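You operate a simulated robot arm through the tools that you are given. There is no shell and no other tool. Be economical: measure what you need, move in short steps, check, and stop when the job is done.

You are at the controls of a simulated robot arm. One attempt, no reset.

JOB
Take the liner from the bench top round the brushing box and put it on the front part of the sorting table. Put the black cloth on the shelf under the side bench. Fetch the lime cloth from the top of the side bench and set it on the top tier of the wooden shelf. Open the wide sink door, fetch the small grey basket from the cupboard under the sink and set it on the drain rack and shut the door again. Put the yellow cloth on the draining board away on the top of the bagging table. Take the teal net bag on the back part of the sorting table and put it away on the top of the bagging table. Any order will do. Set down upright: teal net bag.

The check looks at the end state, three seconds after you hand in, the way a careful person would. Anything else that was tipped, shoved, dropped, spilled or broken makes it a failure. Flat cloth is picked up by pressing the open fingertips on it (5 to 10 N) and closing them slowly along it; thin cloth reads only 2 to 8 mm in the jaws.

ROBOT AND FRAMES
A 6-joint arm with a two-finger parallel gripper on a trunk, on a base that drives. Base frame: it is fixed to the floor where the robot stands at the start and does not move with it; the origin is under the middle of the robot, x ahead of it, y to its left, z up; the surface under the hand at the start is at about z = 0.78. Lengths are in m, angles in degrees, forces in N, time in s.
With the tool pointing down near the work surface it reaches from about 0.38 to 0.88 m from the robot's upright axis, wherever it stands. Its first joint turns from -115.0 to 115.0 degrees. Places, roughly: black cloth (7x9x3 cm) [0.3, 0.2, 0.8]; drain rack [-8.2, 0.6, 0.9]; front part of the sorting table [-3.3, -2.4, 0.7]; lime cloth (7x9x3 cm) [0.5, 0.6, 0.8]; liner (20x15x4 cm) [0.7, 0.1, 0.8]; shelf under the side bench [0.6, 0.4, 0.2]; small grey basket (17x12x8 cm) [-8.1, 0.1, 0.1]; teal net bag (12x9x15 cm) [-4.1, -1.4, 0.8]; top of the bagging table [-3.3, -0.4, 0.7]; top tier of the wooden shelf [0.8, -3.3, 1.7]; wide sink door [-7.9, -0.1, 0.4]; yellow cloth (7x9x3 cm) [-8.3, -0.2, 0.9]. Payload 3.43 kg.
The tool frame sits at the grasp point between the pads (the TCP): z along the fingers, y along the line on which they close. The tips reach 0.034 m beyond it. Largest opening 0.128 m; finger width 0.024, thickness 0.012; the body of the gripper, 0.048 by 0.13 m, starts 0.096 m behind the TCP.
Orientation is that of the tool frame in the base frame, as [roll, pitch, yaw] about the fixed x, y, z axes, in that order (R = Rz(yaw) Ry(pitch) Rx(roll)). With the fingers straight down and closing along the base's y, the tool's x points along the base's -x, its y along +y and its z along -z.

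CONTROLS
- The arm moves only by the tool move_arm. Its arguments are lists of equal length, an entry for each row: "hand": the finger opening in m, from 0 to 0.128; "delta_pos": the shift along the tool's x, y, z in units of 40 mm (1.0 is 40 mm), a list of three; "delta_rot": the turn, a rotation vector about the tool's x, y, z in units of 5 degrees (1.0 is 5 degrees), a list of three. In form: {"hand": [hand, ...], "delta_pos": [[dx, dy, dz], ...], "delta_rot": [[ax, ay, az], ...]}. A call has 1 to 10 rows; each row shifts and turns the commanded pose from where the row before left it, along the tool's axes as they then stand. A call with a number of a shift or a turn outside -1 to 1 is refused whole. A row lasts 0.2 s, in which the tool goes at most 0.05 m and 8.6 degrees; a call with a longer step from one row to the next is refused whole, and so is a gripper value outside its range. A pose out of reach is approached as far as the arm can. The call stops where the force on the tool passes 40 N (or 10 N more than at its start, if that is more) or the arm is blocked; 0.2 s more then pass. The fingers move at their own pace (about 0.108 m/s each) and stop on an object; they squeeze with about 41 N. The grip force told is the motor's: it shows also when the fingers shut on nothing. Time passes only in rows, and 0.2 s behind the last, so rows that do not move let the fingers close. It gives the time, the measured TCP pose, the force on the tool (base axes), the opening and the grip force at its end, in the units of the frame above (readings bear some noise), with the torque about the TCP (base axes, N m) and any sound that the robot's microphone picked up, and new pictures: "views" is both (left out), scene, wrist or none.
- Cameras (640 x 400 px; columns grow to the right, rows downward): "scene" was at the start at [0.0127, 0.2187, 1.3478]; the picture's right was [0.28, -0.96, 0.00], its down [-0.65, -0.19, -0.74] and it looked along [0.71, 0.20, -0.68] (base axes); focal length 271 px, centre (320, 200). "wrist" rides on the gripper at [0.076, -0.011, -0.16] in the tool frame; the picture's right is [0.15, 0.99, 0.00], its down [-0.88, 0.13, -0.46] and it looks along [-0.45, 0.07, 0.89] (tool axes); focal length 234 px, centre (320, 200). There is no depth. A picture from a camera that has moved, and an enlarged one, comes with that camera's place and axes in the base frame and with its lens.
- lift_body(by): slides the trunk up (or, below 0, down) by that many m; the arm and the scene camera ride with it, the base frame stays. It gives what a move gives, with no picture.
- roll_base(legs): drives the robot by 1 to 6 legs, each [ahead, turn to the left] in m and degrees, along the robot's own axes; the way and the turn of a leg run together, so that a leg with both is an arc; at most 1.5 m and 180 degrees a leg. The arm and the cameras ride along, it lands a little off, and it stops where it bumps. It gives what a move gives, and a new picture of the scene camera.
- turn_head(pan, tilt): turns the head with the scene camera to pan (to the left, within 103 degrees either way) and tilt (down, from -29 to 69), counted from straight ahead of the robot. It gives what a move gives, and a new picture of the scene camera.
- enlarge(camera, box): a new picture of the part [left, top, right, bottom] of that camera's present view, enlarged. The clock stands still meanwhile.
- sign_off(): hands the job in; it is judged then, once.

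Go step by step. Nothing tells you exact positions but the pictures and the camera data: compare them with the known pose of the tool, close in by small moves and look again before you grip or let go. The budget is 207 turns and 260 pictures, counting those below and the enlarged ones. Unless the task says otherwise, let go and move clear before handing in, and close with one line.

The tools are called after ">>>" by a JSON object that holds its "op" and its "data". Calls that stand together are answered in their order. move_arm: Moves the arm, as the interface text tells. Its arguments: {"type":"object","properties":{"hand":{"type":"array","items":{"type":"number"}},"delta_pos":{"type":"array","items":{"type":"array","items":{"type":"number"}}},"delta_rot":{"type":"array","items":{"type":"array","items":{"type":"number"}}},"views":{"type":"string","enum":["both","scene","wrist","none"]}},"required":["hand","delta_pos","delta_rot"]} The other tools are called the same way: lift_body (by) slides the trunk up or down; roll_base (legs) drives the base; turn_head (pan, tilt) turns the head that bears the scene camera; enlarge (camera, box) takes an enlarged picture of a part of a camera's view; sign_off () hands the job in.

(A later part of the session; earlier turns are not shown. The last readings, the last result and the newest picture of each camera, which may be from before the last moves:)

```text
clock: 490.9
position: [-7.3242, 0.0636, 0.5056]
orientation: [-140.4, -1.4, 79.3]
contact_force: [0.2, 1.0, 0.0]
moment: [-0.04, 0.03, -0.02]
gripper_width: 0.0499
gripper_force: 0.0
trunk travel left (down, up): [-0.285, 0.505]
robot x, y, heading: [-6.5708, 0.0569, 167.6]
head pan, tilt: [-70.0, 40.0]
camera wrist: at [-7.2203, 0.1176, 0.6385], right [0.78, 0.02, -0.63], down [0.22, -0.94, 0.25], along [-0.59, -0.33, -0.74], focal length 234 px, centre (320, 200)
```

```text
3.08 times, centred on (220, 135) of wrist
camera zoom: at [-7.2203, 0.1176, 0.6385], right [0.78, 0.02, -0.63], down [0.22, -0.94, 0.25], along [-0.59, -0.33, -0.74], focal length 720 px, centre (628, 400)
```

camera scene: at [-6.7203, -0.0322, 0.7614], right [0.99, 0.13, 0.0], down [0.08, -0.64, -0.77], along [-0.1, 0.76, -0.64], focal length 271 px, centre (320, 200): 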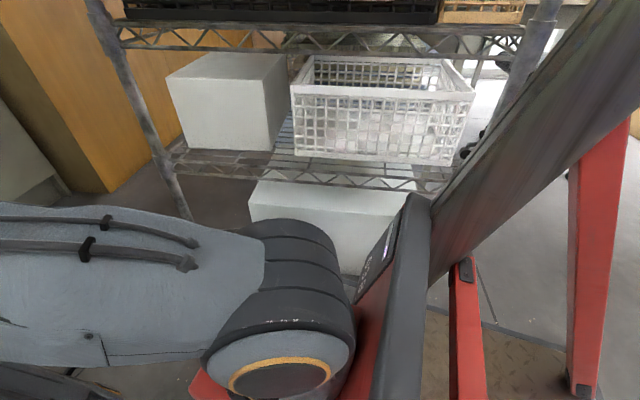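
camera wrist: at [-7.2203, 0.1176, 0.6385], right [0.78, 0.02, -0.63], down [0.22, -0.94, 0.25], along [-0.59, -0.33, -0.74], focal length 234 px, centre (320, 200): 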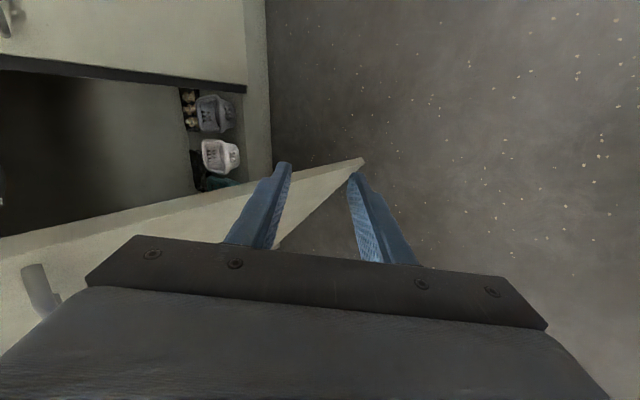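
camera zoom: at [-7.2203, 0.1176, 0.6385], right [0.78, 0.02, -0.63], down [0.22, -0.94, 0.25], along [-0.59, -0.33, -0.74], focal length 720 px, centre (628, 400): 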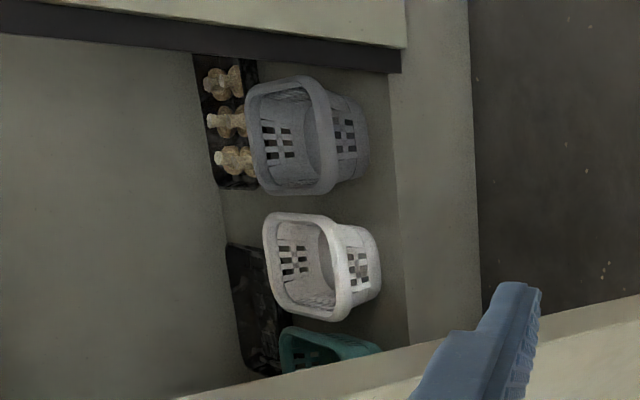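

The grey basket's rim: front edge at about [-7.985, 0.12, 0.20], tapered walls. I square the robot to the cupboard, shift the hand right, and tilt it to 60° down to match the wall.

>>> {"op": "roll_base", "data": {"legs": [[0, 12]]}}

>>> {"op": "move_arm", "data": {"hand": [0.05, 0.05, 0.05, 0.05, 0.05, 0.05], "delta_pos": [[0.8, 0, 0], [0.8, 0, 0], [0.8, 0, 0], [0.8, 0, 0], [0, 0, 0], [0, 0, 0]], "delta_rot": [[0, 0, 0], [0, 0, 0], [0, 0, 0], [0, 0, 0], [-1, 0, 0], [-1, 0, 0]], "views": "none"}}

```text
clock: 492.1
position: [-7.3083, -0.0945, 0.5048]
orientation: [-140.4, -1.3, 91.4]
contact_force: [0.3, -0.1, -0.1]
moment: [0.02, -0.03, 0.02]
gripper_width: 0.05
gripper_force: 0.1
trunk travel left (down, up): [-0.285, 0.505]
robot x, y, heading: [-6.577, 0.0528, 180.1]
head pan, tilt: [-70.0, 40.0]
camera scene: at [-6.6292, -0.0617, 1.0114], right [0.94, 0.34, 0.0], down [0.22, -0.6, -0.77], along [-0.26, 0.72, -0.64], focal length 271 px, centre (320, 200)
```

scene: 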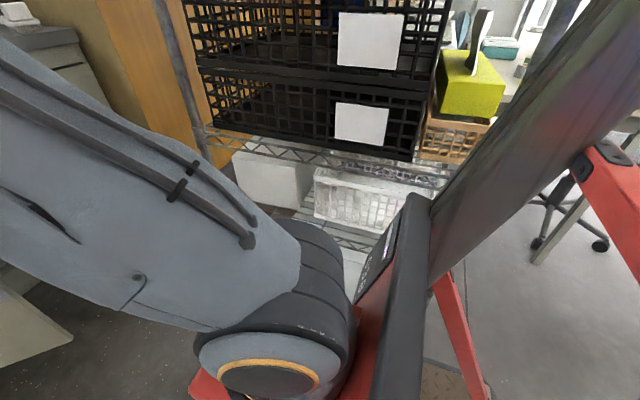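

```text
clock: 493.4
position: [-7.316, 0.0106, 0.5166]
orientation: [-150.5, -1.3, 91.5]
contact_force: [-0.2, -0.3, 0.5]
moment: [-0.02, 0.02, 0.02]
gripper_width: 0.0499
gripper_force: 0.1
out of reach, approached as far as the arm can: row 3, 4
trunk travel left (down, up): [-0.285, 0.505]
robot x, y, heading: [-6.5732, 0.0536, 179.7]
head pan, tilt: [-70.0, 40.0]
```

>>> {"op": "move_arm", "data": {"hand": [0.05, 0.05, 0.05, 0.05, 0.05, 0.05], "delta_pos": [[0.43, -0.51, 0.77], [0.43, -0.51, 0.77], [0.43, -0.51, 0.77], [0.43, -0.51, 0.77], [0.43, -0.51, 0.77], [0.43, -0.51, 0.77]], "delta_rot": [[0, 0, 0], [0, 0, 0], [0, 0, 0], [0, 0, 0], [0, 0, 0], [0, 0, 0]], "views": "none"}}

```text
clock: 494.9
position: [-7.4878, 0.1087, 0.433]
orientation: [-151.7, -8.6, 101.1]
contact_force: [0.0, -1.5, -0.3]
moment: [0.12, 0.01, -0.2]
gripper_width: 0.0501
gripper_force: 0.0
out of reach, approached as far as the arm can: row 3, 4
trunk travel left (down, up): [-0.285, 0.505]
robot x, y, heading: [-6.5718, 0.0516, 179.7]
head pan, tilt: [-70.0, 40.0]
```

>>> {"op": "enlarge", "data": {"camera": "wrist", "box": [0, 0, 640, 400]}}

>>> {"op": "turn_head", "data": {"pan": -5, "tilt": 35}}

```text
1.00 times, centred on (320, 200) of wrist (not enlarged: the box is as wide or as high as the picture)
camera zoom: at [-7.4357, 0.1734, 0.5887], right [0.81, 0.38, -0.44], down [0.5, -0.84, 0.2], along [-0.29, -0.39, -0.87], focal length 234 px, centre (320, 200)
```

zoom: 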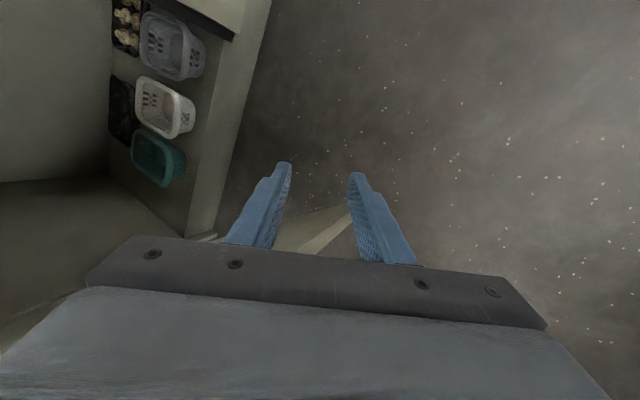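

```text
clock: 496.2
position: [-7.4875, 0.1092, 0.4316]
orientation: [-151.9, -8.6, 100.9]
contact_force: [0.2, 0.5, 0.0]
moment: [0.02, 0.02, 0.01]
gripper_width: 0.0503
gripper_force: 0.0
trunk travel left (down, up): [-0.285, 0.505]
robot x, y, heading: [-6.5749, 0.0541, 179.7]
head pan, tilt: [-5.0, 35.0]
camera scene: at [-6.6882, -0.1336, 1.019], right [0.09, 1.0, 0.0], down [0.57, -0.05, -0.82], along [-0.82, 0.07, -0.57], focal length 271 px, centre (320, 200)
```

scene: 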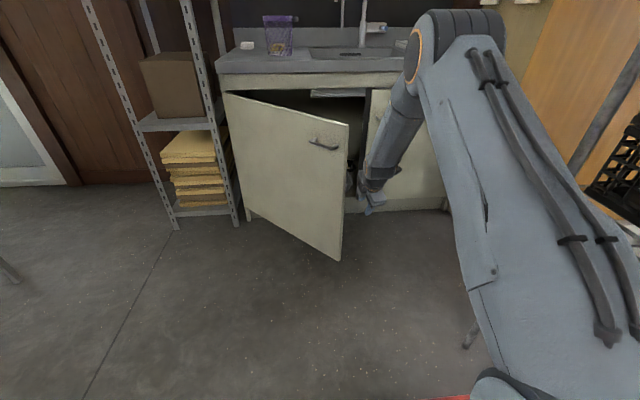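

Hand is right of the door edge. I drive in 0.35 m at this height and look at the basket from above.

>>> {"op": "roll_base", "data": {"legs": [[0.33, 0]]}}

>>> {"op": "enlarge", "data": {"camera": "wrist", "box": [0, 0, 640, 400]}}

```text
clock: 498.4
position: [-7.8138, 0.1018, 0.4319]
orientation: [-150.5, -1.4, 91.6]
contact_force: [0.3, 0.0, 0.2]
moment: [0.0, 0.03, -0.02]
gripper_width: 0.0498
gripper_force: 0.0
trunk travel left (down, up): [-0.285, 0.505]
robot x, y, heading: [-6.8984, 0.0506, 180.1]
head pan, tilt: [-5.0, 35.0]
camera scene: at [-7.0133, -0.133, 1.019], right [0.09, 1.0, 0.0], down [0.57, -0.05, -0.82], along [-0.82, 0.07, -0.57], focal length 271 px, centre (320, 200)
```

scene: 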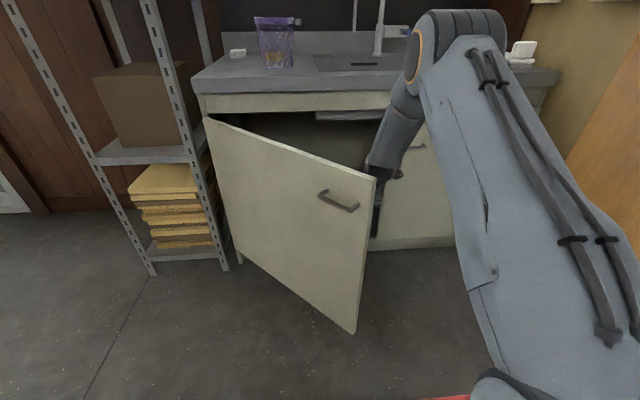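

```text
1.00 times, centred on (320, 200) of wrist (not enlarged: the box is as wide or as high as the picture)
camera zoom: at [-7.7489, 0.175, 0.5792], right [0.86, 0.18, -0.48], down [0.36, -0.88, 0.31], along [-0.37, -0.44, -0.82], focal length 234 px, centre (320, 200)
```

zoom: 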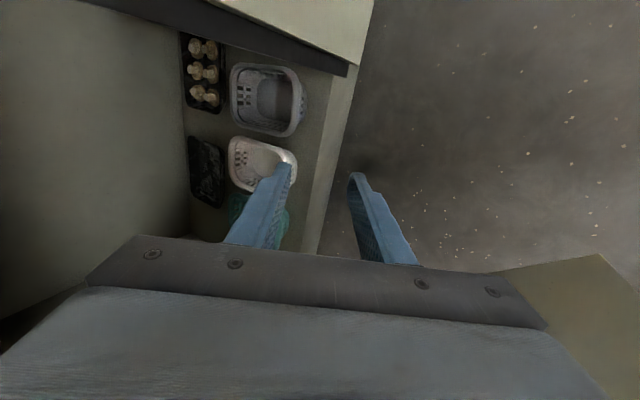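

The grey basket's front rim is at about x -8.0, y 0.08–0.19. I nudge right 3 cm, drive forward 0.18 m and lower most of the way.

>>> {"op": "move_arm", "data": {"hand": [0.055, 0.055], "delta_pos": [[0.75, 0, 0], [0, 0, 0]], "delta_rot": [[0, 0, 0], [0, 0, 0]], "views": "none"}}

>>> {"op": "roll_base", "data": {"legs": [[0.18, 0]]}}

>>> {"op": "lift_body", "data": {"by": -0.15}}

>>> {"op": "enlarge", "data": {"camera": "wrist", "box": [0, 0, 640, 400]}}

```text
clock: 499.0
position: [-7.8152, 0.132, 0.4329]
orientation: [-150.5, -1.4, 91.6]
contact_force: [-0.4, -0.1, -0.1]
moment: [-0.02, 0.02, 0.01]
gripper_width: 0.0548
gripper_force: 0.0
trunk travel left (down, up): [-0.285, 0.505]
robot x, y, heading: [-6.8991, 0.0518, 179.7]
head pan, tilt: [-5.0, 35.0]
```

```text
clock: 500.5
position: [-7.984, 0.1282, 0.4294]
orientation: [-150.9, -1.0, 91.2]
contact_force: [3.3, -0.6, 1.6]
moment: [0.33, 0.48, -0.39]
gripper_width: 0.055
gripper_force: 0.1
trunk travel left (down, up): [-0.285, 0.505]
robot x, y, heading: [-7.0733, 0.0529, -179.7]
head pan, tilt: [-5.0, 35.0]
stopped in leg 1: the force on the tool passed its limit at 99 N (the readings are from after the stop); the commanded pose is now the measured one
camera scene: at [-7.1851, -0.1331, 1.019], right [0.09, 1.0, 0.0], down [0.57, -0.05, -0.82], along [-0.82, 0.07, -0.57], focal length 271 px, centre (320, 200)
```

scene: 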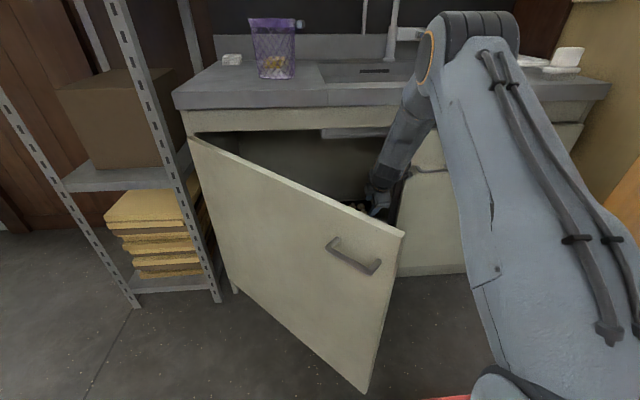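

```text
clock: 501.1
position: [-7.9855, 0.1262, 0.409]
orientation: [-150.9, -1.0, 91.4]
contact_force: [1.7, -2.4, -0.6]
moment: [0.34, 0.51, -0.4]
gripper_width: 0.0551
gripper_force: 0.1
trunk travel left (down, up): [-0.265, 0.525]
robot x, y, heading: [-7.0719, 0.0534, -180.0]
head pan, tilt: [-5.0, 35.0]
stopped: the force on the tool passed its limit at 51 N (the readings are from after the stop); the commanded pose is now the measured one
```

```text
1.00 times, centred on (320, 200) of wrist (not enlarged: the box is as wide or as high as the picture)
camera zoom: at [-7.9209, 0.2001, 0.5565], right [0.86, 0.18, -0.48], down [0.36, -0.88, 0.32], along [-0.36, -0.45, -0.82], focal length 234 px, centre (320, 200)
```

zoom: 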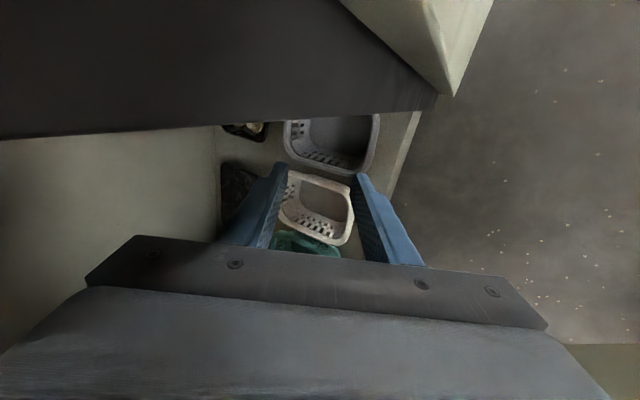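

The wrist camera bumped the right door's edge. I back out, angle the robot 10° so the camera swings clear, and re-approach nearer the basket's left half.

>>> {"op": "roll_base", "data": {"legs": [[-0.25, 0], [0, -10]]}}

>>> {"op": "move_arm", "data": {"hand": [0.055, 0.055, 0.055, 0.055, 0.055], "delta_pos": [[-0.92, 0, 0], [-0.92, 0, 0], [-0.92, 0, 0], [-0.92, 0, 0], [-0.92, 0, 0]], "delta_rot": [[0, 0, 0], [0, 0, 0], [0, 0, 0], [0, 0, 0], [0, 0, 0]], "views": "wrist"}}

```text
clock: 503.6
position: [-7.7121, 0.2876, 0.4086]
orientation: [-150.8, -1.0, 81.2]
contact_force: [0.0, 0.4, -0.8]
moment: [-0.02, 0.07, 0.02]
gripper_width: 0.0551
gripper_force: 0.1
trunk travel left (down, up): [-0.265, 0.525]
robot x, y, heading: [-6.8277, 0.0585, 170.0]
head pan, tilt: [-5.0, 35.0]
camera scene: at [-6.9757, -0.1089, 0.9986], right [0.26, 0.97, 0.0], down [0.55, -0.15, -0.82], along [-0.79, 0.21, -0.57], focal length 271 px, centre (320, 200)
```

scene: 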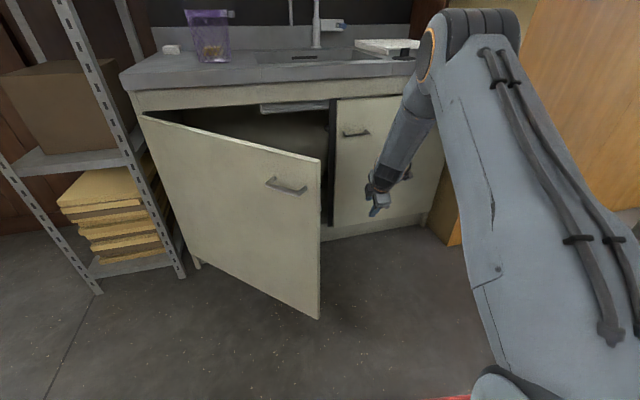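

```text
clock: 504.8
position: [-7.7377, 0.1038, 0.4089]
orientation: [-150.9, -1.0, 81.3]
contact_force: [0.5, 0.5, -0.4]
moment: [-0.03, 0.0, 0.01]
gripper_width: 0.0551
gripper_force: 0.1
trunk travel left (down, up): [-0.265, 0.525]
robot x, y, heading: [-6.8211, 0.0544, 169.8]
head pan, tilt: [-5.0, 35.0]
camera wrist: at [-7.6606, 0.1651, 0.5545], right [0.88, 0.02, -0.48], down [0.2, -0.93, 0.32], along [-0.44, -0.37, -0.82], focal length 234 px, centre (320, 200)
```

wrist: 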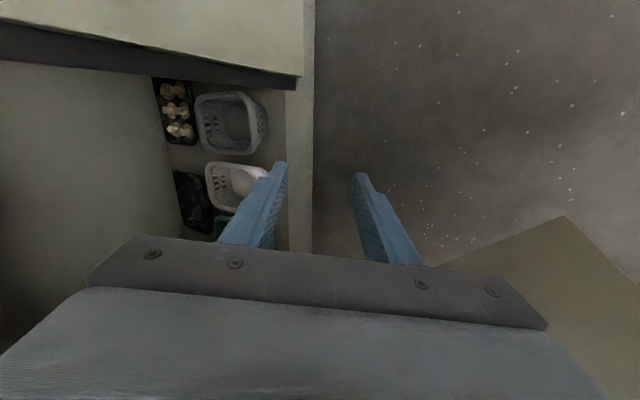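

>>> {"op": "move_arm", "data": {"hand": [0.055, 0.055], "delta_pos": [[-0.95, 0, 0], [0, 0, 0]], "delta_rot": [[0, 0, 0], [0, 0, 0]], "views": "none"}}

>>> {"op": "roll_base", "data": {"legs": [[0.24, 0]]}}

>>> {"op": "enlarge", "data": {"camera": "wrist", "box": [0, 0, 640, 400]}}

```text
clock: 505.4
position: [-7.7426, 0.0653, 0.4096]
orientation: [-150.8, -1.1, 81.2]
contact_force: [-0.3, -0.6, -0.1]
moment: [0.02, 0.03, 0.01]
gripper_width: 0.055
gripper_force: 0.1
trunk travel left (down, up): [-0.265, 0.525]
robot x, y, heading: [-6.8272, 0.0547, 169.7]
head pan, tilt: [-5.0, 35.0]
```

```text
clock: 507.1
position: [-7.9745, 0.1059, 0.4095]
orientation: [-150.9, -1.0, 81.1]
contact_force: [-0.4, -0.1, 0.5]
moment: [0.02, 0.01, 0.02]
gripper_width: 0.0549
gripper_force: 0.0
trunk travel left (down, up): [-0.265, 0.525]
robot x, y, heading: [-7.0563, 0.0998, 170.3]
head pan, tilt: [-5.0, 35.0]
camera scene: at [-7.2074, -0.0679, 0.9986], right [0.26, 0.97, 0.0], down [0.55, -0.15, -0.82], along [-0.79, 0.21, -0.57], focal length 271 px, centre (320, 200)
```

scene: 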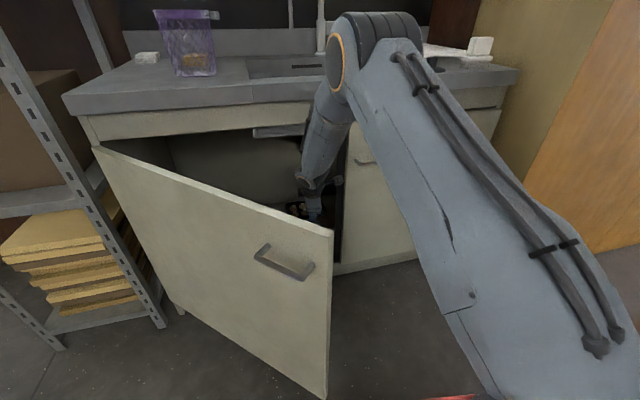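

```text
1.00 times, centred on (320, 200) of wrist (not enlarged: the box is as wide or as high as the picture)
camera zoom: at [-7.8978, 0.1674, 0.5565], right [0.88, 0.02, -0.48], down [0.2, -0.93, 0.32], along [-0.44, -0.37, -0.82], focal length 234 px, centre (320, 200)
```

zoom: 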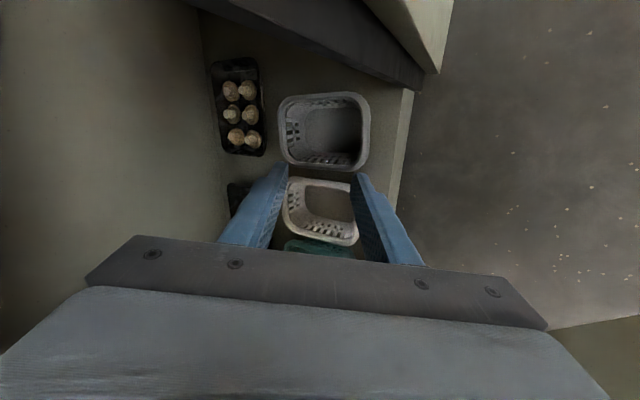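

Clear this time; the basket is right below. I go 4 cm further and lower by 0.19.

>>> {"op": "roll_base", "data": {"legs": [[0.042, 0]]}}

>>> {"op": "lift_body", "data": {"by": -0.19}}

>>> {"op": "enlarge", "data": {"camera": "wrist", "box": [160, 50, 480, 280]}}

```text
clock: 508.0
position: [-8.0144, 0.114, 0.4106]
orientation: [-150.9, -1.0, 81.1]
contact_force: [0.5, 0.5, 0.5]
moment: [0.02, 0.01, -0.01]
gripper_width: 0.0552
gripper_force: 0.2
trunk travel left (down, up): [-0.265, 0.525]
robot x, y, heading: [-7.0976, 0.0991, 169.7]
head pan, tilt: [-5.0, 35.0]
camera scene: at [-7.2491, -0.0605, 0.9986], right [0.26, 0.97, 0.0], down [0.55, -0.15, -0.82], along [-0.79, 0.21, -0.57], focal length 271 px, centre (320, 200)
```

scene: 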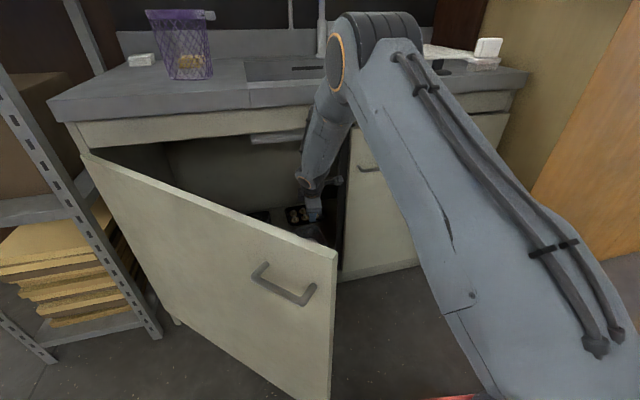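

```text
clock: 510.1
position: [-8.0165, 0.1132, 0.2202]
orientation: [-150.9, -1.0, 81.1]
contact_force: [-0.5, -0.1, -0.5]
moment: [0.0, -0.03, -0.02]
gripper_width: 0.0551
gripper_force: 0.1
trunk travel left (down, up): [-0.075, 0.715]
robot x, y, heading: [-7.102, 0.1052, 170.1]
head pan, tilt: [-5.0, 35.0]
```

```text
1.74 times, centred on (320, 165) of wrist
camera zoom: at [-7.9395, 0.175, 0.3667], right [0.88, 0.02, -0.48], down [0.2, -0.93, 0.32], along [-0.44, -0.37, -0.82], focal length 407 px, centre (320, 261)
```

zoom: 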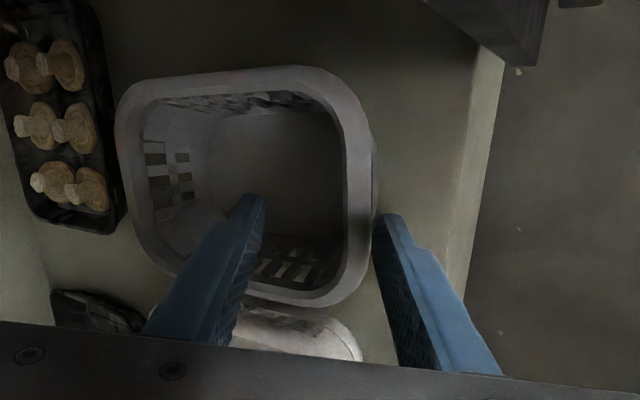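

The front rim sits between the fingers. Lower 4.5 cm more and close.

>>> {"op": "lift_body", "data": {"by": -0.045}}

>>> {"op": "move_arm", "data": {"hand": [0.04, 0.025, 0.01, 0.0, 0.0, 0.0], "delta_pos": [[0, 0, 0], [0, 0, 0], [0, 0, 0], [0, 0, 0], [0, 0, 0], [0, 0, 0]], "delta_rot": [[0, 0, 0], [0, 0, 0], [0, 0, 0], [0, 0, 0], [0, 0, 0], [0, 0, 0]], "views": "wrist"}}

```text
clock: 511.0
position: [-8.0162, 0.1146, 0.1747]
orientation: [-150.9, -1.0, 81.2]
contact_force: [-0.4, 0.1, 0.1]
moment: [-0.02, 0.01, 0.01]
gripper_width: 0.0549
gripper_force: 0.0
trunk travel left (down, up): [-0.03, 0.76]
robot x, y, heading: [-7.0964, 0.1013, 169.8]
head pan, tilt: [-5.0, 35.0]
```

```text
clock: 512.4
position: [-8.0148, 0.1152, 0.1738]
orientation: [-150.9, -1.0, 81.2]
contact_force: [-0.8, -0.2, 1.0]
moment: [-0.07, -0.02, 0.0]
gripper_width: 0.0037
gripper_force: 38.3
trunk travel left (down, up): [-0.03, 0.76]
robot x, y, heading: [-7.0975, 0.1026, 169.8]
head pan, tilt: [-5.0, 35.0]
camera wrist: at [-7.9394, 0.1751, 0.3215], right [0.88, 0.02, -0.48], down [0.2, -0.93, 0.32], along [-0.44, -0.37, -0.82], focal length 234 px, centre (320, 200)
```

wrist: 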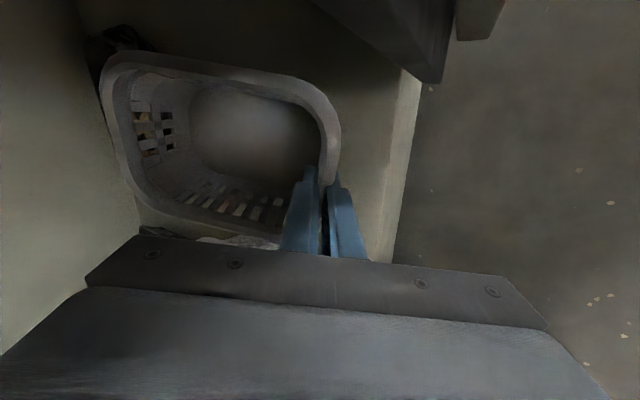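

Wall gripped. I lift with the trunk and watch.

>>> {"op": "lift_body", "data": {"by": 0.23}}

>>> {"op": "enlarge", "data": {"camera": "wrist", "box": [0, 0, 640, 400]}}

```text
clock: 514.8
position: [-8.016, 0.1137, 0.4039]
orientation: [-150.9, -1.0, 81.2]
contact_force: [-0.2, 0.1, -0.8]
moment: [-0.04, -0.04, 0.04]
gripper_width: 0.0042
gripper_force: 38.7
trunk travel left (down, up): [-0.26, 0.53]
robot x, y, heading: [-7.1004, 0.1013, 170.0]
head pan, tilt: [-5.0, 35.0]
```

```text
1.00 times, centred on (320, 200) of wrist (not enlarged: the box is as wide or as high as the picture)
camera zoom: at [-7.9395, 0.1751, 0.5513], right [0.88, 0.02, -0.48], down [0.2, -0.93, 0.32], along [-0.44, -0.37, -0.82], focal length 234 px, centre (320, 200)
```

zoom: 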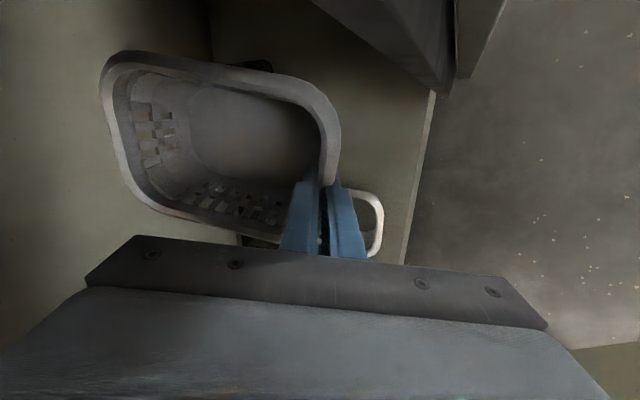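

Basket held. I reverse out with a slight right-hand arc so that hand and basket keep clear of both doors.

>>> {"op": "roll_base", "data": {"legs": [[-0.18, -2], [-0.18, -2.5]]}}

```text
clock: 517.4
position: [-7.6631, 0.1079, 0.4045]
orientation: [-151.0, -1.0, 76.9]
contact_force: [0.7, -0.2, -0.3]
moment: [-0.06, -0.05, -0.03]
gripper_width: 0.0042
gripper_force: 39.3
trunk travel left (down, up): [-0.26, 0.53]
robot x, y, heading: [-6.7494, 0.0251, 165.5]
head pan, tilt: [-5.0, 35.0]
camera scene: at [-6.9127, -0.1228, 0.9936], right [0.33, 0.94, 0.0], down [0.54, -0.19, -0.82], along [-0.77, 0.27, -0.57], focal length 271 px, centre (320, 200)
```

scene: 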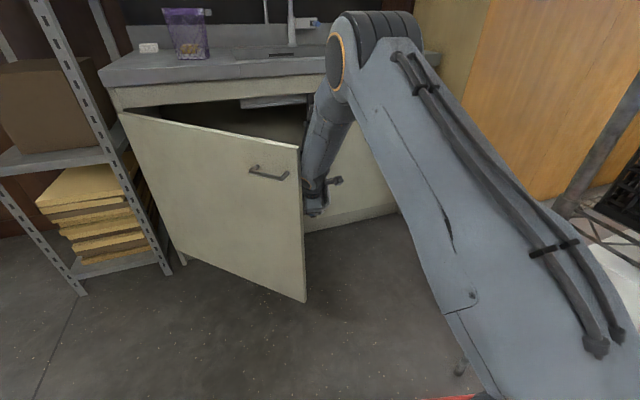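

Out cleanly. I back a little more and raise the trunk fully.

>>> {"op": "roll_base", "data": {"legs": [[-0.15, 0]]}}

>>> {"op": "lift_body", "data": {"by": 0.4}}

>>> {"op": "lift_body", "data": {"by": 0.12}}

>>> {"op": "move_arm", "data": {"hand": [0, 0, 0, 0, 0, 0], "delta_pos": [[0, -0.49, -0.87], [0, -0.49, -0.87], [0, -0.49, -0.87], [0, -0.49, -0.87], [0, -0.49, -0.87], [0, 0, 0]], "delta_rot": [[0, 0, 0], [0, 0, 0], [0, 0, 0], [0, 0, 0], [0, 0, 0], [0, 0, 0]], "views": "both"}}

```text
clock: 518.8
position: [-7.5166, 0.0725, 0.4049]
orientation: [-151.0, -1.0, 76.8]
contact_force: [-0.7, -0.2, -0.3]
moment: [-0.01, -0.03, 0.01]
gripper_width: 0.0042
gripper_force: 38.9
trunk travel left (down, up): [-0.26, 0.53]
robot x, y, heading: [-6.6056, -0.0069, 165.6]
head pan, tilt: [-5.0, 35.0]
camera scene: at [-6.7663, -0.1602, 0.9936], right [0.33, 0.94, 0.0], down [0.54, -0.19, -0.82], along [-0.77, 0.27, -0.57], focal length 271 px, centre (320, 200)
```

scene: 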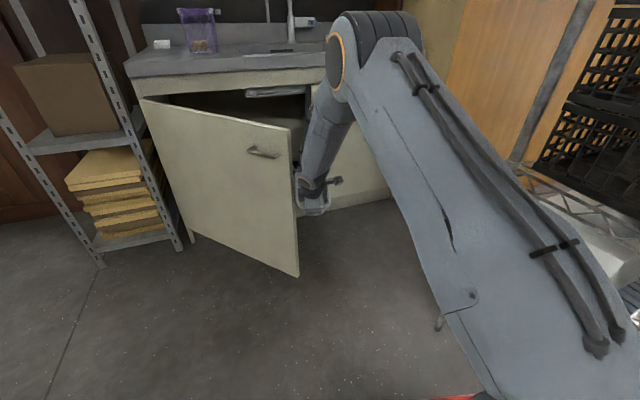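

```text
clock: 522.6
position: [-7.516, 0.0714, 0.804]
orientation: [-150.9, -1.0, 76.8]
contact_force: [0.3, 0.4, -1.1]
moment: [-0.04, -0.05, -0.01]
gripper_width: 0.0045
gripper_force: 38.6
trunk travel left (down, up): [-0.66, 0.13]
robot x, y, heading: [-6.6027, -0.0093, 165.3]
head pan, tilt: [-5.0, 35.0]
```

```text
clock: 524.1
position: [-7.5169, 0.0724, 0.9245]
orientation: [-150.8, -0.9, 76.8]
contact_force: [-0.2, -0.8, -1.8]
moment: [-0.02, -0.03, 0.0]
gripper_width: 0.0041
gripper_force: 38.6
trunk travel left (down, up): [-0.78, 0.01]
robot x, y, heading: [-6.6053, -0.009, 165.6]
head pan, tilt: [-5.0, 35.0]
```

```text
clock: 525.5
position: [-7.5217, 0.0669, 1.1233]
orientation: [-150.9, -0.9, 76.8]
contact_force: [-0.3, 0.8, -0.9]
moment: [-0.02, -0.08, -0.01]
gripper_width: 0.0045
gripper_force: 38.2
trunk travel left (down, up): [-0.78, 0.01]
robot x, y, heading: [-6.6012, -0.0108, 165.4]
head pan, tilt: [-5.0, 35.0]
camera scene: at [-6.6261, -0.1964, 1.5136], right [0.33, 0.94, 0.0], down [0.54, -0.19, -0.82], along [-0.77, 0.27, -0.57], focal length 271 px, centre (320, 200)
camera wrist: at [-7.4403, 0.1227, 1.2705], right [0.88, -0.05, -0.48], down [0.12, -0.94, 0.32], along [-0.46, -0.34, -0.82], focal length 234 px, centre (320, 200)
```

scene: 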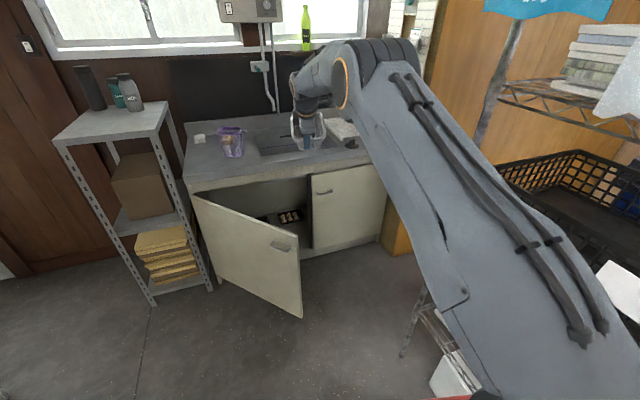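
wrist: 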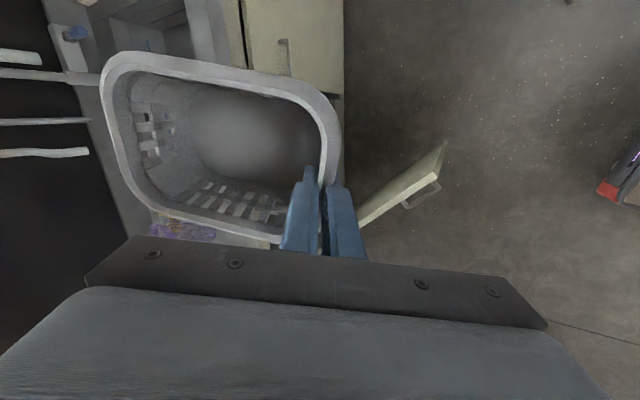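

Basket is firmly held. The door being open limits how close I can stand, so I retract the arm, drive to the right-hand spot in front of the sink and turn toward the drain rack.

>>> {"op": "move_arm", "data": {"hand": [0, 0, 0, 0, 0, 0, 0], "delta_pos": [[0, 0.84, -0.47], [0, 0.84, -0.47], [0, 0.84, -0.47], [0, 0.84, -0.47], [0, 0.84, -0.47], [0, 0.84, -0.47], [0, 0.84, -0.47]], "delta_rot": [[0, 0, 0], [0, 0, 0], [0, 0, 0], [0, 0, 0], [0, 0, 0], [0, 0, 0], [0, 0, 0]], "views": "none"}}

>>> {"op": "roll_base", "data": {"legs": [[0.5, 0], [0, -16]]}}

```text
clock: 527.1
position: [-7.2557, 0.0058, 1.123]
orientation: [-150.9, -1.1, 76.7]
contact_force: [-0.2, 0.2, -1.2]
moment: [-0.03, -0.09, 0.0]
gripper_width: 0.0042
gripper_force: 38.5
trunk travel left (down, up): [-0.78, 0.01]
robot x, y, heading: [-6.6026, -0.0068, 165.4]
head pan, tilt: [-5.0, 35.0]
```

```text
clock: 530.8
position: [-7.7276, 0.2332, 1.1224]
orientation: [-151.0, -1.0, 67.3]
contact_force: [-0.5, -0.5, -0.3]
moment: [-0.02, -0.08, 0.02]
gripper_width: 0.0043
gripper_force: 38.0
trunk travel left (down, up): [-0.78, 0.01]
robot x, y, heading: [-7.082, 0.1109, 156.2]
head pan, tilt: [-5.0, 35.0]
stopped in leg 2: the robot was blocked; the commanded pose is now the measured one
camera scene: at [-7.1388, -0.0687, 1.5136], right [0.48, 0.88, 0.0], down [0.5, -0.27, -0.82], along [-0.72, 0.39, -0.57], focal length 271 px, centre (320, 200)
```

scene: 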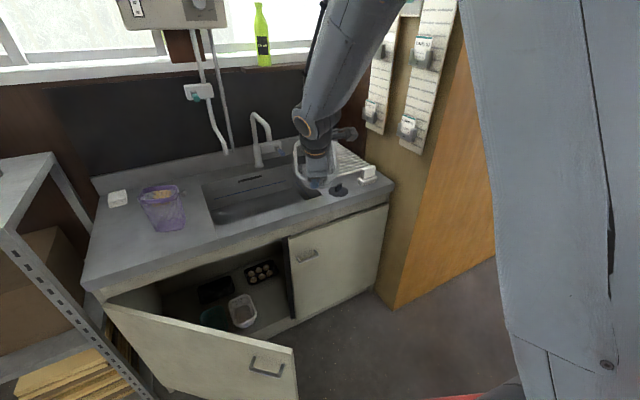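

The base nudged the open door's edge, so no further turning. The rack is now ahead-right; I reach out toward it with the arm.

>>> {"op": "move_arm", "data": {"hand": [0, 0, 0, 0, 0, 0, 0, 0, 0, 0], "delta_pos": [[0.3, -0.85, 0.48], [0.3, -0.85, 0.48], [0.3, -0.85, 0.48], [0.3, -0.85, 0.48], [0.3, -0.85, 0.48], [0.3, -0.85, 0.48], [0.3, -0.85, 0.48], [0.3, -0.85, 0.48], [0.3, -0.85, 0.48], [0.3, -0.85, 0.48]], "delta_rot": [[0, 0, 0], [0, 0, 0], [0, 0, 0], [0, 0, 0], [0, 0, 0], [0, 0, 0], [0, 0, 0], [0, 0, 0], [0, 0, 0], [0, 0, 0]], "views": "both"}}

```text
clock: 533.0
position: [-7.983, 0.4632, 1.1227]
orientation: [-150.9, -1.0, 67.4]
contact_force: [0.5, 0.2, 0.9]
moment: [-0.04, -0.06, 0.01]
gripper_width: 0.0042
gripper_force: 38.7
out of reach, approached as far as the arm can: row 9, 10
trunk travel left (down, up): [-0.78, 0.01]
robot x, y, heading: [-7.0864, 0.109, 156.8]
head pan, tilt: [-5.0, 35.0]
camera scene: at [-7.1382, -0.0689, 1.5137], right [0.48, 0.88, 0.0], down [0.5, -0.27, -0.82], along [-0.72, 0.39, -0.57], focal length 271 px, centre (320, 200)
camera wrist: at [-7.8934, 0.5034, 1.269], right [0.86, -0.19, -0.48], down [-0.03, -0.95, 0.32], along [-0.51, -0.26, -0.82], focal length 234 px, centre (320, 200)
```

scene: 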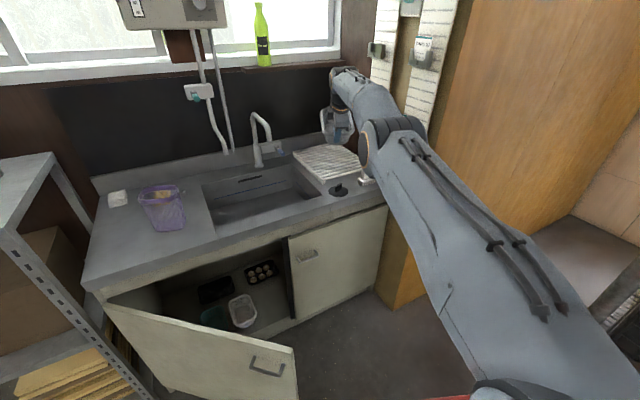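
wrist: 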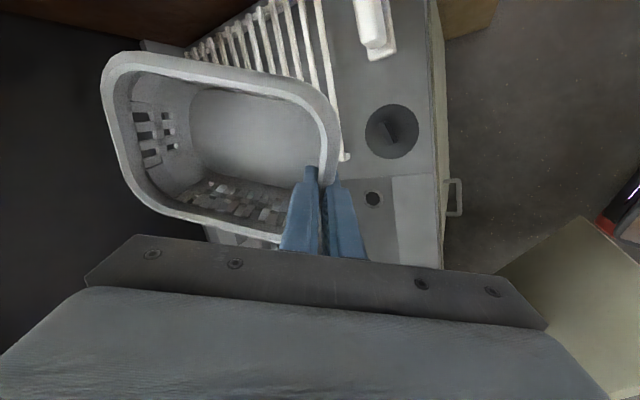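

The basket is just short of the rack (needs ~10 cm more in this very direction). Driving forward will only press the door toward closed, which is wanted anyway; I try a short drive.

>>> {"op": "roll_base", "data": {"legs": [[0.11, 0]]}}

```text
clock: 534.2
position: [-8.0824, 0.5065, 1.1208]
orientation: [-151.0, -1.0, 67.4]
contact_force: [0.1, -0.1, -0.7]
moment: [-0.03, -0.06, 0.0]
gripper_width: 0.004
gripper_force: 39.1
trunk travel left (down, up): [-0.78, 0.01]
robot x, y, heading: [-7.182, 0.1556, 156.7]
head pan, tilt: [-5.0, 35.0]
camera scene: at [-7.2382, -0.0252, 1.5136], right [0.48, 0.88, 0.0], down [0.5, -0.27, -0.82], along [-0.72, 0.39, -0.57], focal length 271 px, centre (320, 200)
```

scene: 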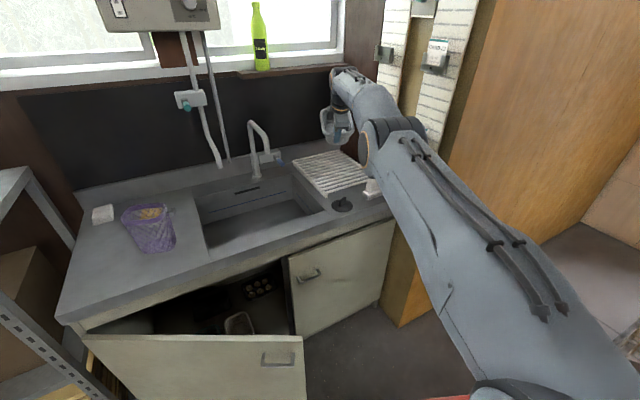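

Now over the rack. I shift 3 cm right and lower toward the rack.

>>> {"op": "move_arm", "data": {"hand": [0, 0, 0, 0], "delta_pos": [[0.8, 0, 0], [0, 0.3, 0.55], [0, 0.3, 0.55], [0, 0.3, 0.55]], "delta_rot": [[0, 0, 0], [0, 0, 0], [0, 0, 0], [0, 0, 0]], "views": "wrist"}}

>>> {"op": "enlarge", "data": {"camera": "scene", "box": [270, 60, 430, 240]}}

```text
clock: 535.2
position: [-8.071, 0.5362, 1.0462]
orientation: [-150.9, -1.0, 67.4]
contact_force: [-0.4, -0.1, 0.2]
moment: [-0.05, -0.1, 0.0]
gripper_width: 0.0043
gripper_force: 39.5
trunk travel left (down, up): [-0.78, 0.01]
robot x, y, heading: [-7.1874, 0.1556, 156.3]
head pan, tilt: [-5.0, 35.0]
camera wrist: at [-7.9816, 0.5775, 1.1942], right [0.86, -0.19, -0.48], down [-0.03, -0.95, 0.32], along [-0.51, -0.26, -0.82], focal length 234 px, centre (320, 200)
```

wrist: 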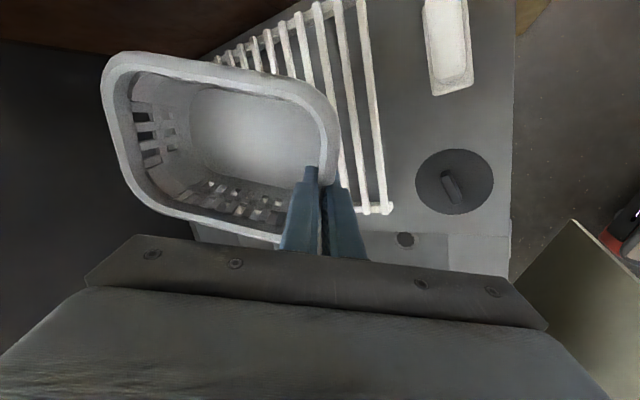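

```text
2.22 times, centred on (350, 150) of scene
camera zoom: at [-7.2383, -0.0251, 1.5136], right [0.48, 0.88, 0.0], down [0.5, -0.27, -0.82], along [-0.72, 0.39, -0.57], focal length 602 px, centre (253, 311)
```

zoom: 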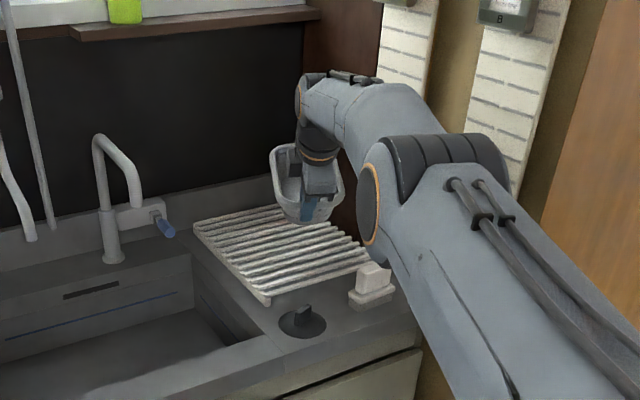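

Basket footprint lies fully over the rack. Lowering gently to contact.

>>> {"op": "move_arm", "data": {"hand": [0, 0, 0, 0], "delta_pos": [[0, 0.12, 0.22], [0, 0.12, 0.22], [0, 0.06, 0.11], [0, 0, 0]], "delta_rot": [[0, 0, 0], [0, 0, 0], [0, 0, 0], [0, 0, 0]], "views": "none"}}

```text
clock: 536.2
position: [-8.0703, 0.5364, 1.0223]
orientation: [-150.9, -0.9, 67.4]
contact_force: [-0.8, -1.2, -0.7]
moment: [-0.02, -0.05, 0.01]
gripper_width: 0.0041
gripper_force: 38.4
trunk travel left (down, up): [-0.78, 0.01]
robot x, y, heading: [-7.1836, 0.1555, 156.4]
head pan, tilt: [-5.0, 35.0]
```

>>> {"op": "move_arm", "data": {"hand": [0, 0, 0, 0], "delta_pos": [[0, 0.12, 0.22], [0, 0.06, 0.11], [0, 0.06, 0.11], [0, 0, 0]], "delta_rot": [[0, 0, 0], [0, 0, 0], [0, 0, 0], [0, 0, 0]], "views": "none"}}

```text
clock: 537.2
position: [-8.0705, 0.5382, 1.0021]
orientation: [-151.0, -1.1, 67.3]
contact_force: [0.7, -0.3, -0.2]
moment: [-0.01, -0.05, -0.02]
gripper_width: 0.0041
gripper_force: 38.5
trunk travel left (down, up): [-0.78, 0.01]
robot x, y, heading: [-7.1844, 0.1533, 156.4]
head pan, tilt: [-5.0, 35.0]
```

No contact yet at 1.002; continue down in small steps.

>>> {"op": "move_arm", "data": {"hand": [0, 0, 0, 0], "delta_pos": [[0, 0.06, 0.11], [0, 0.06, 0.11], [0, 0.06, 0.11], [0, 0, 0]], "delta_rot": [[0, 0, 0], [0, 0, 0], [0, 0, 0], [0, 0, 0]], "views": "wrist"}}

```text
clock: 538.2
position: [-8.0699, 0.5386, 0.9847]
orientation: [-151.0, -1.0, 67.4]
contact_force: [0.4, -0.2, -0.9]
moment: [0.0, -0.04, 0.0]
gripper_width: 0.0044
gripper_force: 39.4
trunk travel left (down, up): [-0.78, 0.01]
robot x, y, heading: [-7.1852, 0.1535, 156.7]
head pan, tilt: [-5.0, 35.0]
camera wrist: at [-7.9811, 0.5796, 1.1326], right [0.86, -0.19, -0.48], down [-0.03, -0.95, 0.32], along [-0.51, -0.26, -0.82], focal length 234 px, centre (320, 200)
```

wrist: 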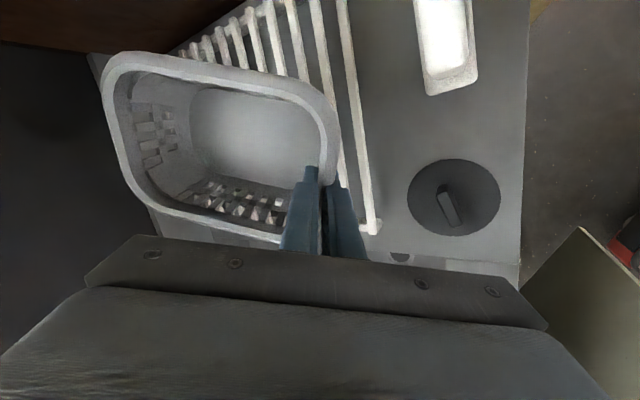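

>>> {"op": "move_arm", "data": {"hand": [0, 0, 0, 0], "delta_pos": [[0, 0.05, 0.09], [0, 0.05, 0.09], [0, 0.05, 0.09], [0, 0, 0]], "delta_rot": [[0, 0, 0], [0, 0, 0], [0, 0, 0], [0, 0, 0]], "views": "none"}}

```text
clock: 539.2
position: [-8.0688, 0.5395, 0.9741]
orientation: [-150.9, -1.0, 67.3]
contact_force: [-0.2, -0.6, -0.4]
moment: [-0.03, -0.06, 0.02]
gripper_width: 0.0045
gripper_force: 38.6
trunk travel left (down, up): [-0.78, 0.01]
robot x, y, heading: [-7.1849, 0.1572, 156.6]
head pan, tilt: [-5.0, 35.0]
```

>>> {"op": "move_arm", "data": {"hand": [0, 0, 0, 0, 0], "delta_pos": [[0, 0.05, 0.09], [0, 0.05, 0.09], [0, 0.05, 0.09], [0, 0.05, 0.09], [0, 0, 0]], "delta_rot": [[0, 0, 0], [0, 0, 0], [0, 0, 0], [0, 0, 0], [0, 0, 0]], "views": "none"}}

```text
clock: 540.4
position: [-8.0691, 0.539, 0.9575]
orientation: [-150.9, -1.0, 67.4]
contact_force: [0.5, -0.6, -0.7]
moment: [-0.05, -0.03, -0.02]
gripper_width: 0.0038
gripper_force: 38.8
trunk travel left (down, up): [-0.78, 0.01]
robot x, y, heading: [-7.1837, 0.1556, 156.4]
head pan, tilt: [-5.0, 35.0]
```

>>> {"op": "move_arm", "data": {"hand": [0, 0, 0, 0, 0], "delta_pos": [[0, 0.05, 0.09], [0, 0.05, 0.09], [0, 0.05, 0.09], [0, 0.05, 0.09], [0, 0, 0]], "delta_rot": [[0, 0, 0], [0, 0, 0], [0, 0, 0], [0, 0, 0], [0, 0, 0]], "views": "wrist"}}

```text
clock: 541.6
position: [-8.0663, 0.5369, 0.9412]
orientation: [-151.0, -1.0, 67.4]
contact_force: [-0.4, -0.7, -0.8]
moment: [-0.02, -0.05, 0.02]
gripper_width: 0.0041
gripper_force: 38.6
out of reach, approached as far as the arm can: row 3
trunk travel left (down, up): [-0.78, 0.01]
robot x, y, heading: [-7.1888, 0.1526, 156.5]
head pan, tilt: [-5.0, 35.0]
camera wrist: at [-7.9772, 0.578, 1.0889], right [0.86, -0.19, -0.48], down [-0.03, -0.95, 0.32], along [-0.51, -0.26, -0.82], focal length 234 px, centre (320, 200)
```

wrist: 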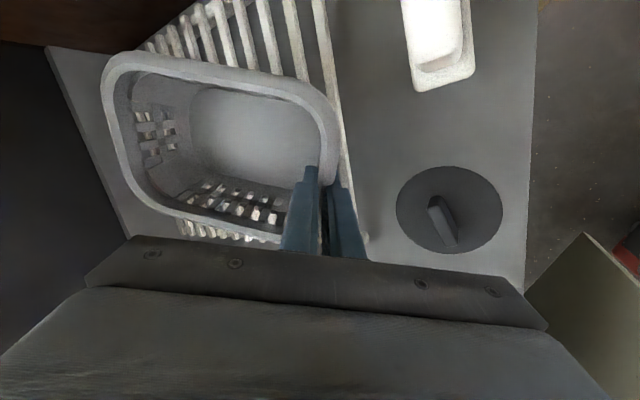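

Arm reach is at its end; I use the trunk for the last centimetres.

>>> {"op": "lift_body", "data": {"by": -0.02}}

>>> {"op": "lift_body", "data": {"by": -0.012}}

```text
clock: 542.2
position: [-8.0724, 0.5409, 0.9293]
orientation: [-150.3, -1.1, 67.3]
contact_force: [-7.6, 7.4, 32.9]
moment: [0.28, 1.27, -0.19]
gripper_width: 0.0045
gripper_force: 38.7
trunk travel left (down, up): [-0.76, 0.03]
robot x, y, heading: [-7.1855, 0.1549, 156.3]
head pan, tilt: [-5.0, 35.0]
```

```text
clock: 542.8
position: [-8.0735, 0.54, 0.917]
orientation: [-150.7, -1.0, 67.4]
contact_force: [-8.3, 5.7, 36.7]
moment: [0.3, 0.87, 0.01]
gripper_width: 0.0043
gripper_force: 39.0
trunk travel left (down, up): [-0.748, 0.042]
robot x, y, heading: [-7.1882, 0.1548, 156.3]
head pan, tilt: [-5.0, 35.0]
```

Basket rests on the rack. I open and withdraw along the finger axis.

>>> {"op": "move_arm", "data": {"hand": [0.015, 0.03, 0.04, 0.04, 0.04], "delta_pos": [[0, 0, 0], [0, 0, 0], [0, 0, 0], [0, 0, 0], [0, 0, 0]], "delta_rot": [[0, 0, 0], [0, 0, 0], [0, 0, 0], [0, 0, 0], [0, 0, 0]], "views": "none"}}

>>> {"op": "move_arm", "data": {"hand": [0.04, 0.04, 0.04, 0.04, 0.04], "delta_pos": [[0, 0, -0.5], [0, 0, -0.8], [0, 0, -0.9], [0, 0, -0.9], [0, 0, -0.9]], "delta_rot": [[0, 0, 0], [0, 0, 0], [0, 0, 0], [0, 0, 0], [0, 0, 0]], "views": "wrist"}}

```text
clock: 543.6
position: [-8.0774, 0.542, 0.922]
orientation: [-149.7, -1.0, 67.3]
contact_force: [-5.7, 2.4, 16.6]
moment: [-0.12, 0.19, -0.07]
gripper_width: 0.0321
gripper_force: 0.0
trunk travel left (down, up): [-0.748, 0.042]
robot x, y, heading: [-7.1874, 0.155, 156.5]
head pan, tilt: [-5.0, 35.0]
stopped in row 3: the force on the tool passed its limit at 51 N (the readings are from after the stop); the commanded pose is now the measured one
```

```text
clock: 544.8
position: [-8.0798, 0.5405, 1.0554]
orientation: [-150.5, -1.0, 67.5]
contact_force: [0.1, 0.0, -0.2]
moment: [0.0, -0.01, 0.02]
gripper_width: 0.0398
gripper_force: 0.1
out of reach, approached as far as the arm can: row 1, 2, 3, 4, 5
trunk travel left (down, up): [-0.748, 0.042]
robot x, y, heading: [-7.1823, 0.1531, 156.4]
head pan, tilt: [-5.0, 35.0]
camera wrist: at [-7.9902, 0.5813, 1.2025], right [0.85, -0.19, -0.49], down [-0.03, -0.95, 0.32], along [-0.52, -0.26, -0.81], focal length 234 px, centre (320, 200)
```

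wrist: 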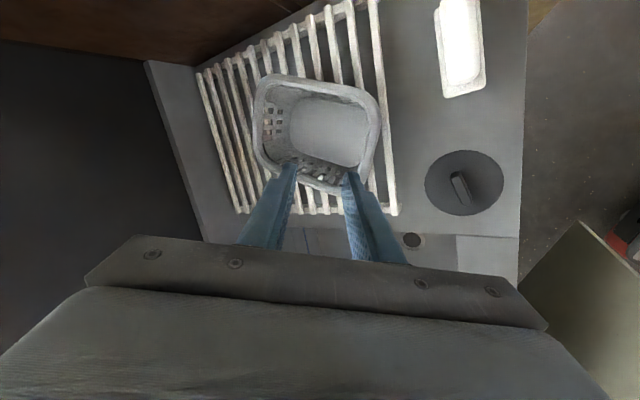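

The basket stands on the rack. Now to shut the door: back off, close the fingers, lower the trunk and push the door's face near its free edge.

>>> {"op": "roll_base", "data": {"legs": [[-0.75, 0], [0, 12]]}}

>>> {"op": "lift_body", "data": {"by": -0.4}}

>>> {"op": "lift_body", "data": {"by": -0.13}}

>>> {"op": "move_arm", "data": {"hand": [0, 0, 0], "delta_pos": [[0, 0, 0], [0, 0, 0], [0, 0, 0]], "delta_rot": [[0, 0, 0], [0, 0, 0], [0, 0, 0]], "views": "wrist"}}

```text
clock: 549.6
position: [-7.4635, 0.0495, 1.0562]
orientation: [-150.4, -1.0, 79.4]
contact_force: [-1.2, 0.4, 0.8]
moment: [0.02, -0.03, 0.02]
gripper_width: 0.0401
gripper_force: 0.1
trunk travel left (down, up): [-0.748, 0.042]
robot x, y, heading: [-6.5088, -0.1445, 168.4]
head pan, tilt: [-5.0, 35.0]
camera scene: at [-6.5314, -0.3275, 1.4816], right [0.29, 0.96, 0.0], down [0.55, -0.16, -0.82], along [-0.79, 0.23, -0.57], focal length 271 px, centre (320, 200)
```

scene: 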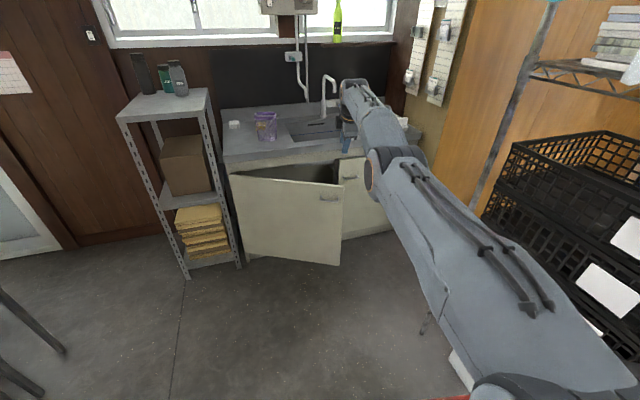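

```text
clock: 553.4
position: [-7.5729, 0.0728, 0.6563]
orientation: [-150.5, -1.0, 79.4]
contact_force: [0.2, 0.3, 0.3]
moment: [0.01, 0.01, 0.01]
gripper_width: 0.0397
gripper_force: 0.1
trunk travel left (down, up): [-0.348, 0.442]
robot x, y, heading: [-6.5118, -0.1403, 168.3]
head pan, tilt: [-5.0, 35.0]
```

```text
clock: 555.0
position: [-7.6063, 0.0785, 0.5266]
orientation: [-150.6, -1.1, 79.4]
contact_force: [0.1, 0.2, 0.7]
moment: [0.02, -0.02, 0.0]
gripper_width: 0.0399
gripper_force: 0.1
trunk travel left (down, up): [-0.218, 0.572]
robot x, y, heading: [-6.5068, -0.1455, 168.7]
head pan, tilt: [-5.0, 35.0]
```

```text
clock: 555.8
position: [-7.6076, 0.079, 0.5266]
orientation: [-150.8, -1.0, 79.5]
contact_force: [0.1, 0.2, -0.8]
moment: [-0.02, 0.02, -0.04]
gripper_width: 0.0
gripper_force: 33.0
trunk travel left (down, up): [-0.218, 0.572]
robot x, y, heading: [-6.5093, -0.1412, 168.4]
head pan, tilt: [-5.0, 35.0]
camera wrist: at [-7.5279, 0.1382, 0.6729], right [0.88, -0.01, -0.48], down [0.17, -0.93, 0.32], along [-0.45, -0.36, -0.82], focal length 234 px, centre (320, 200)
```

wrist: 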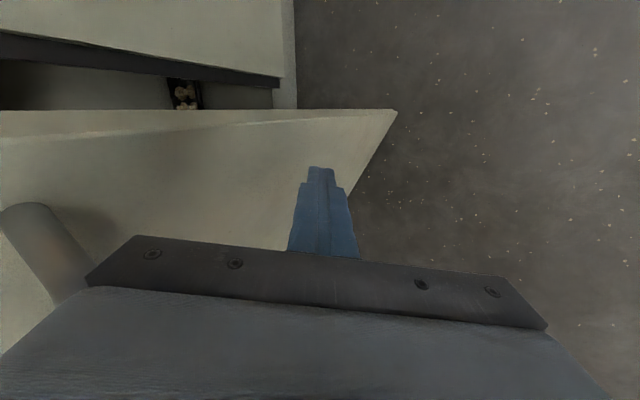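

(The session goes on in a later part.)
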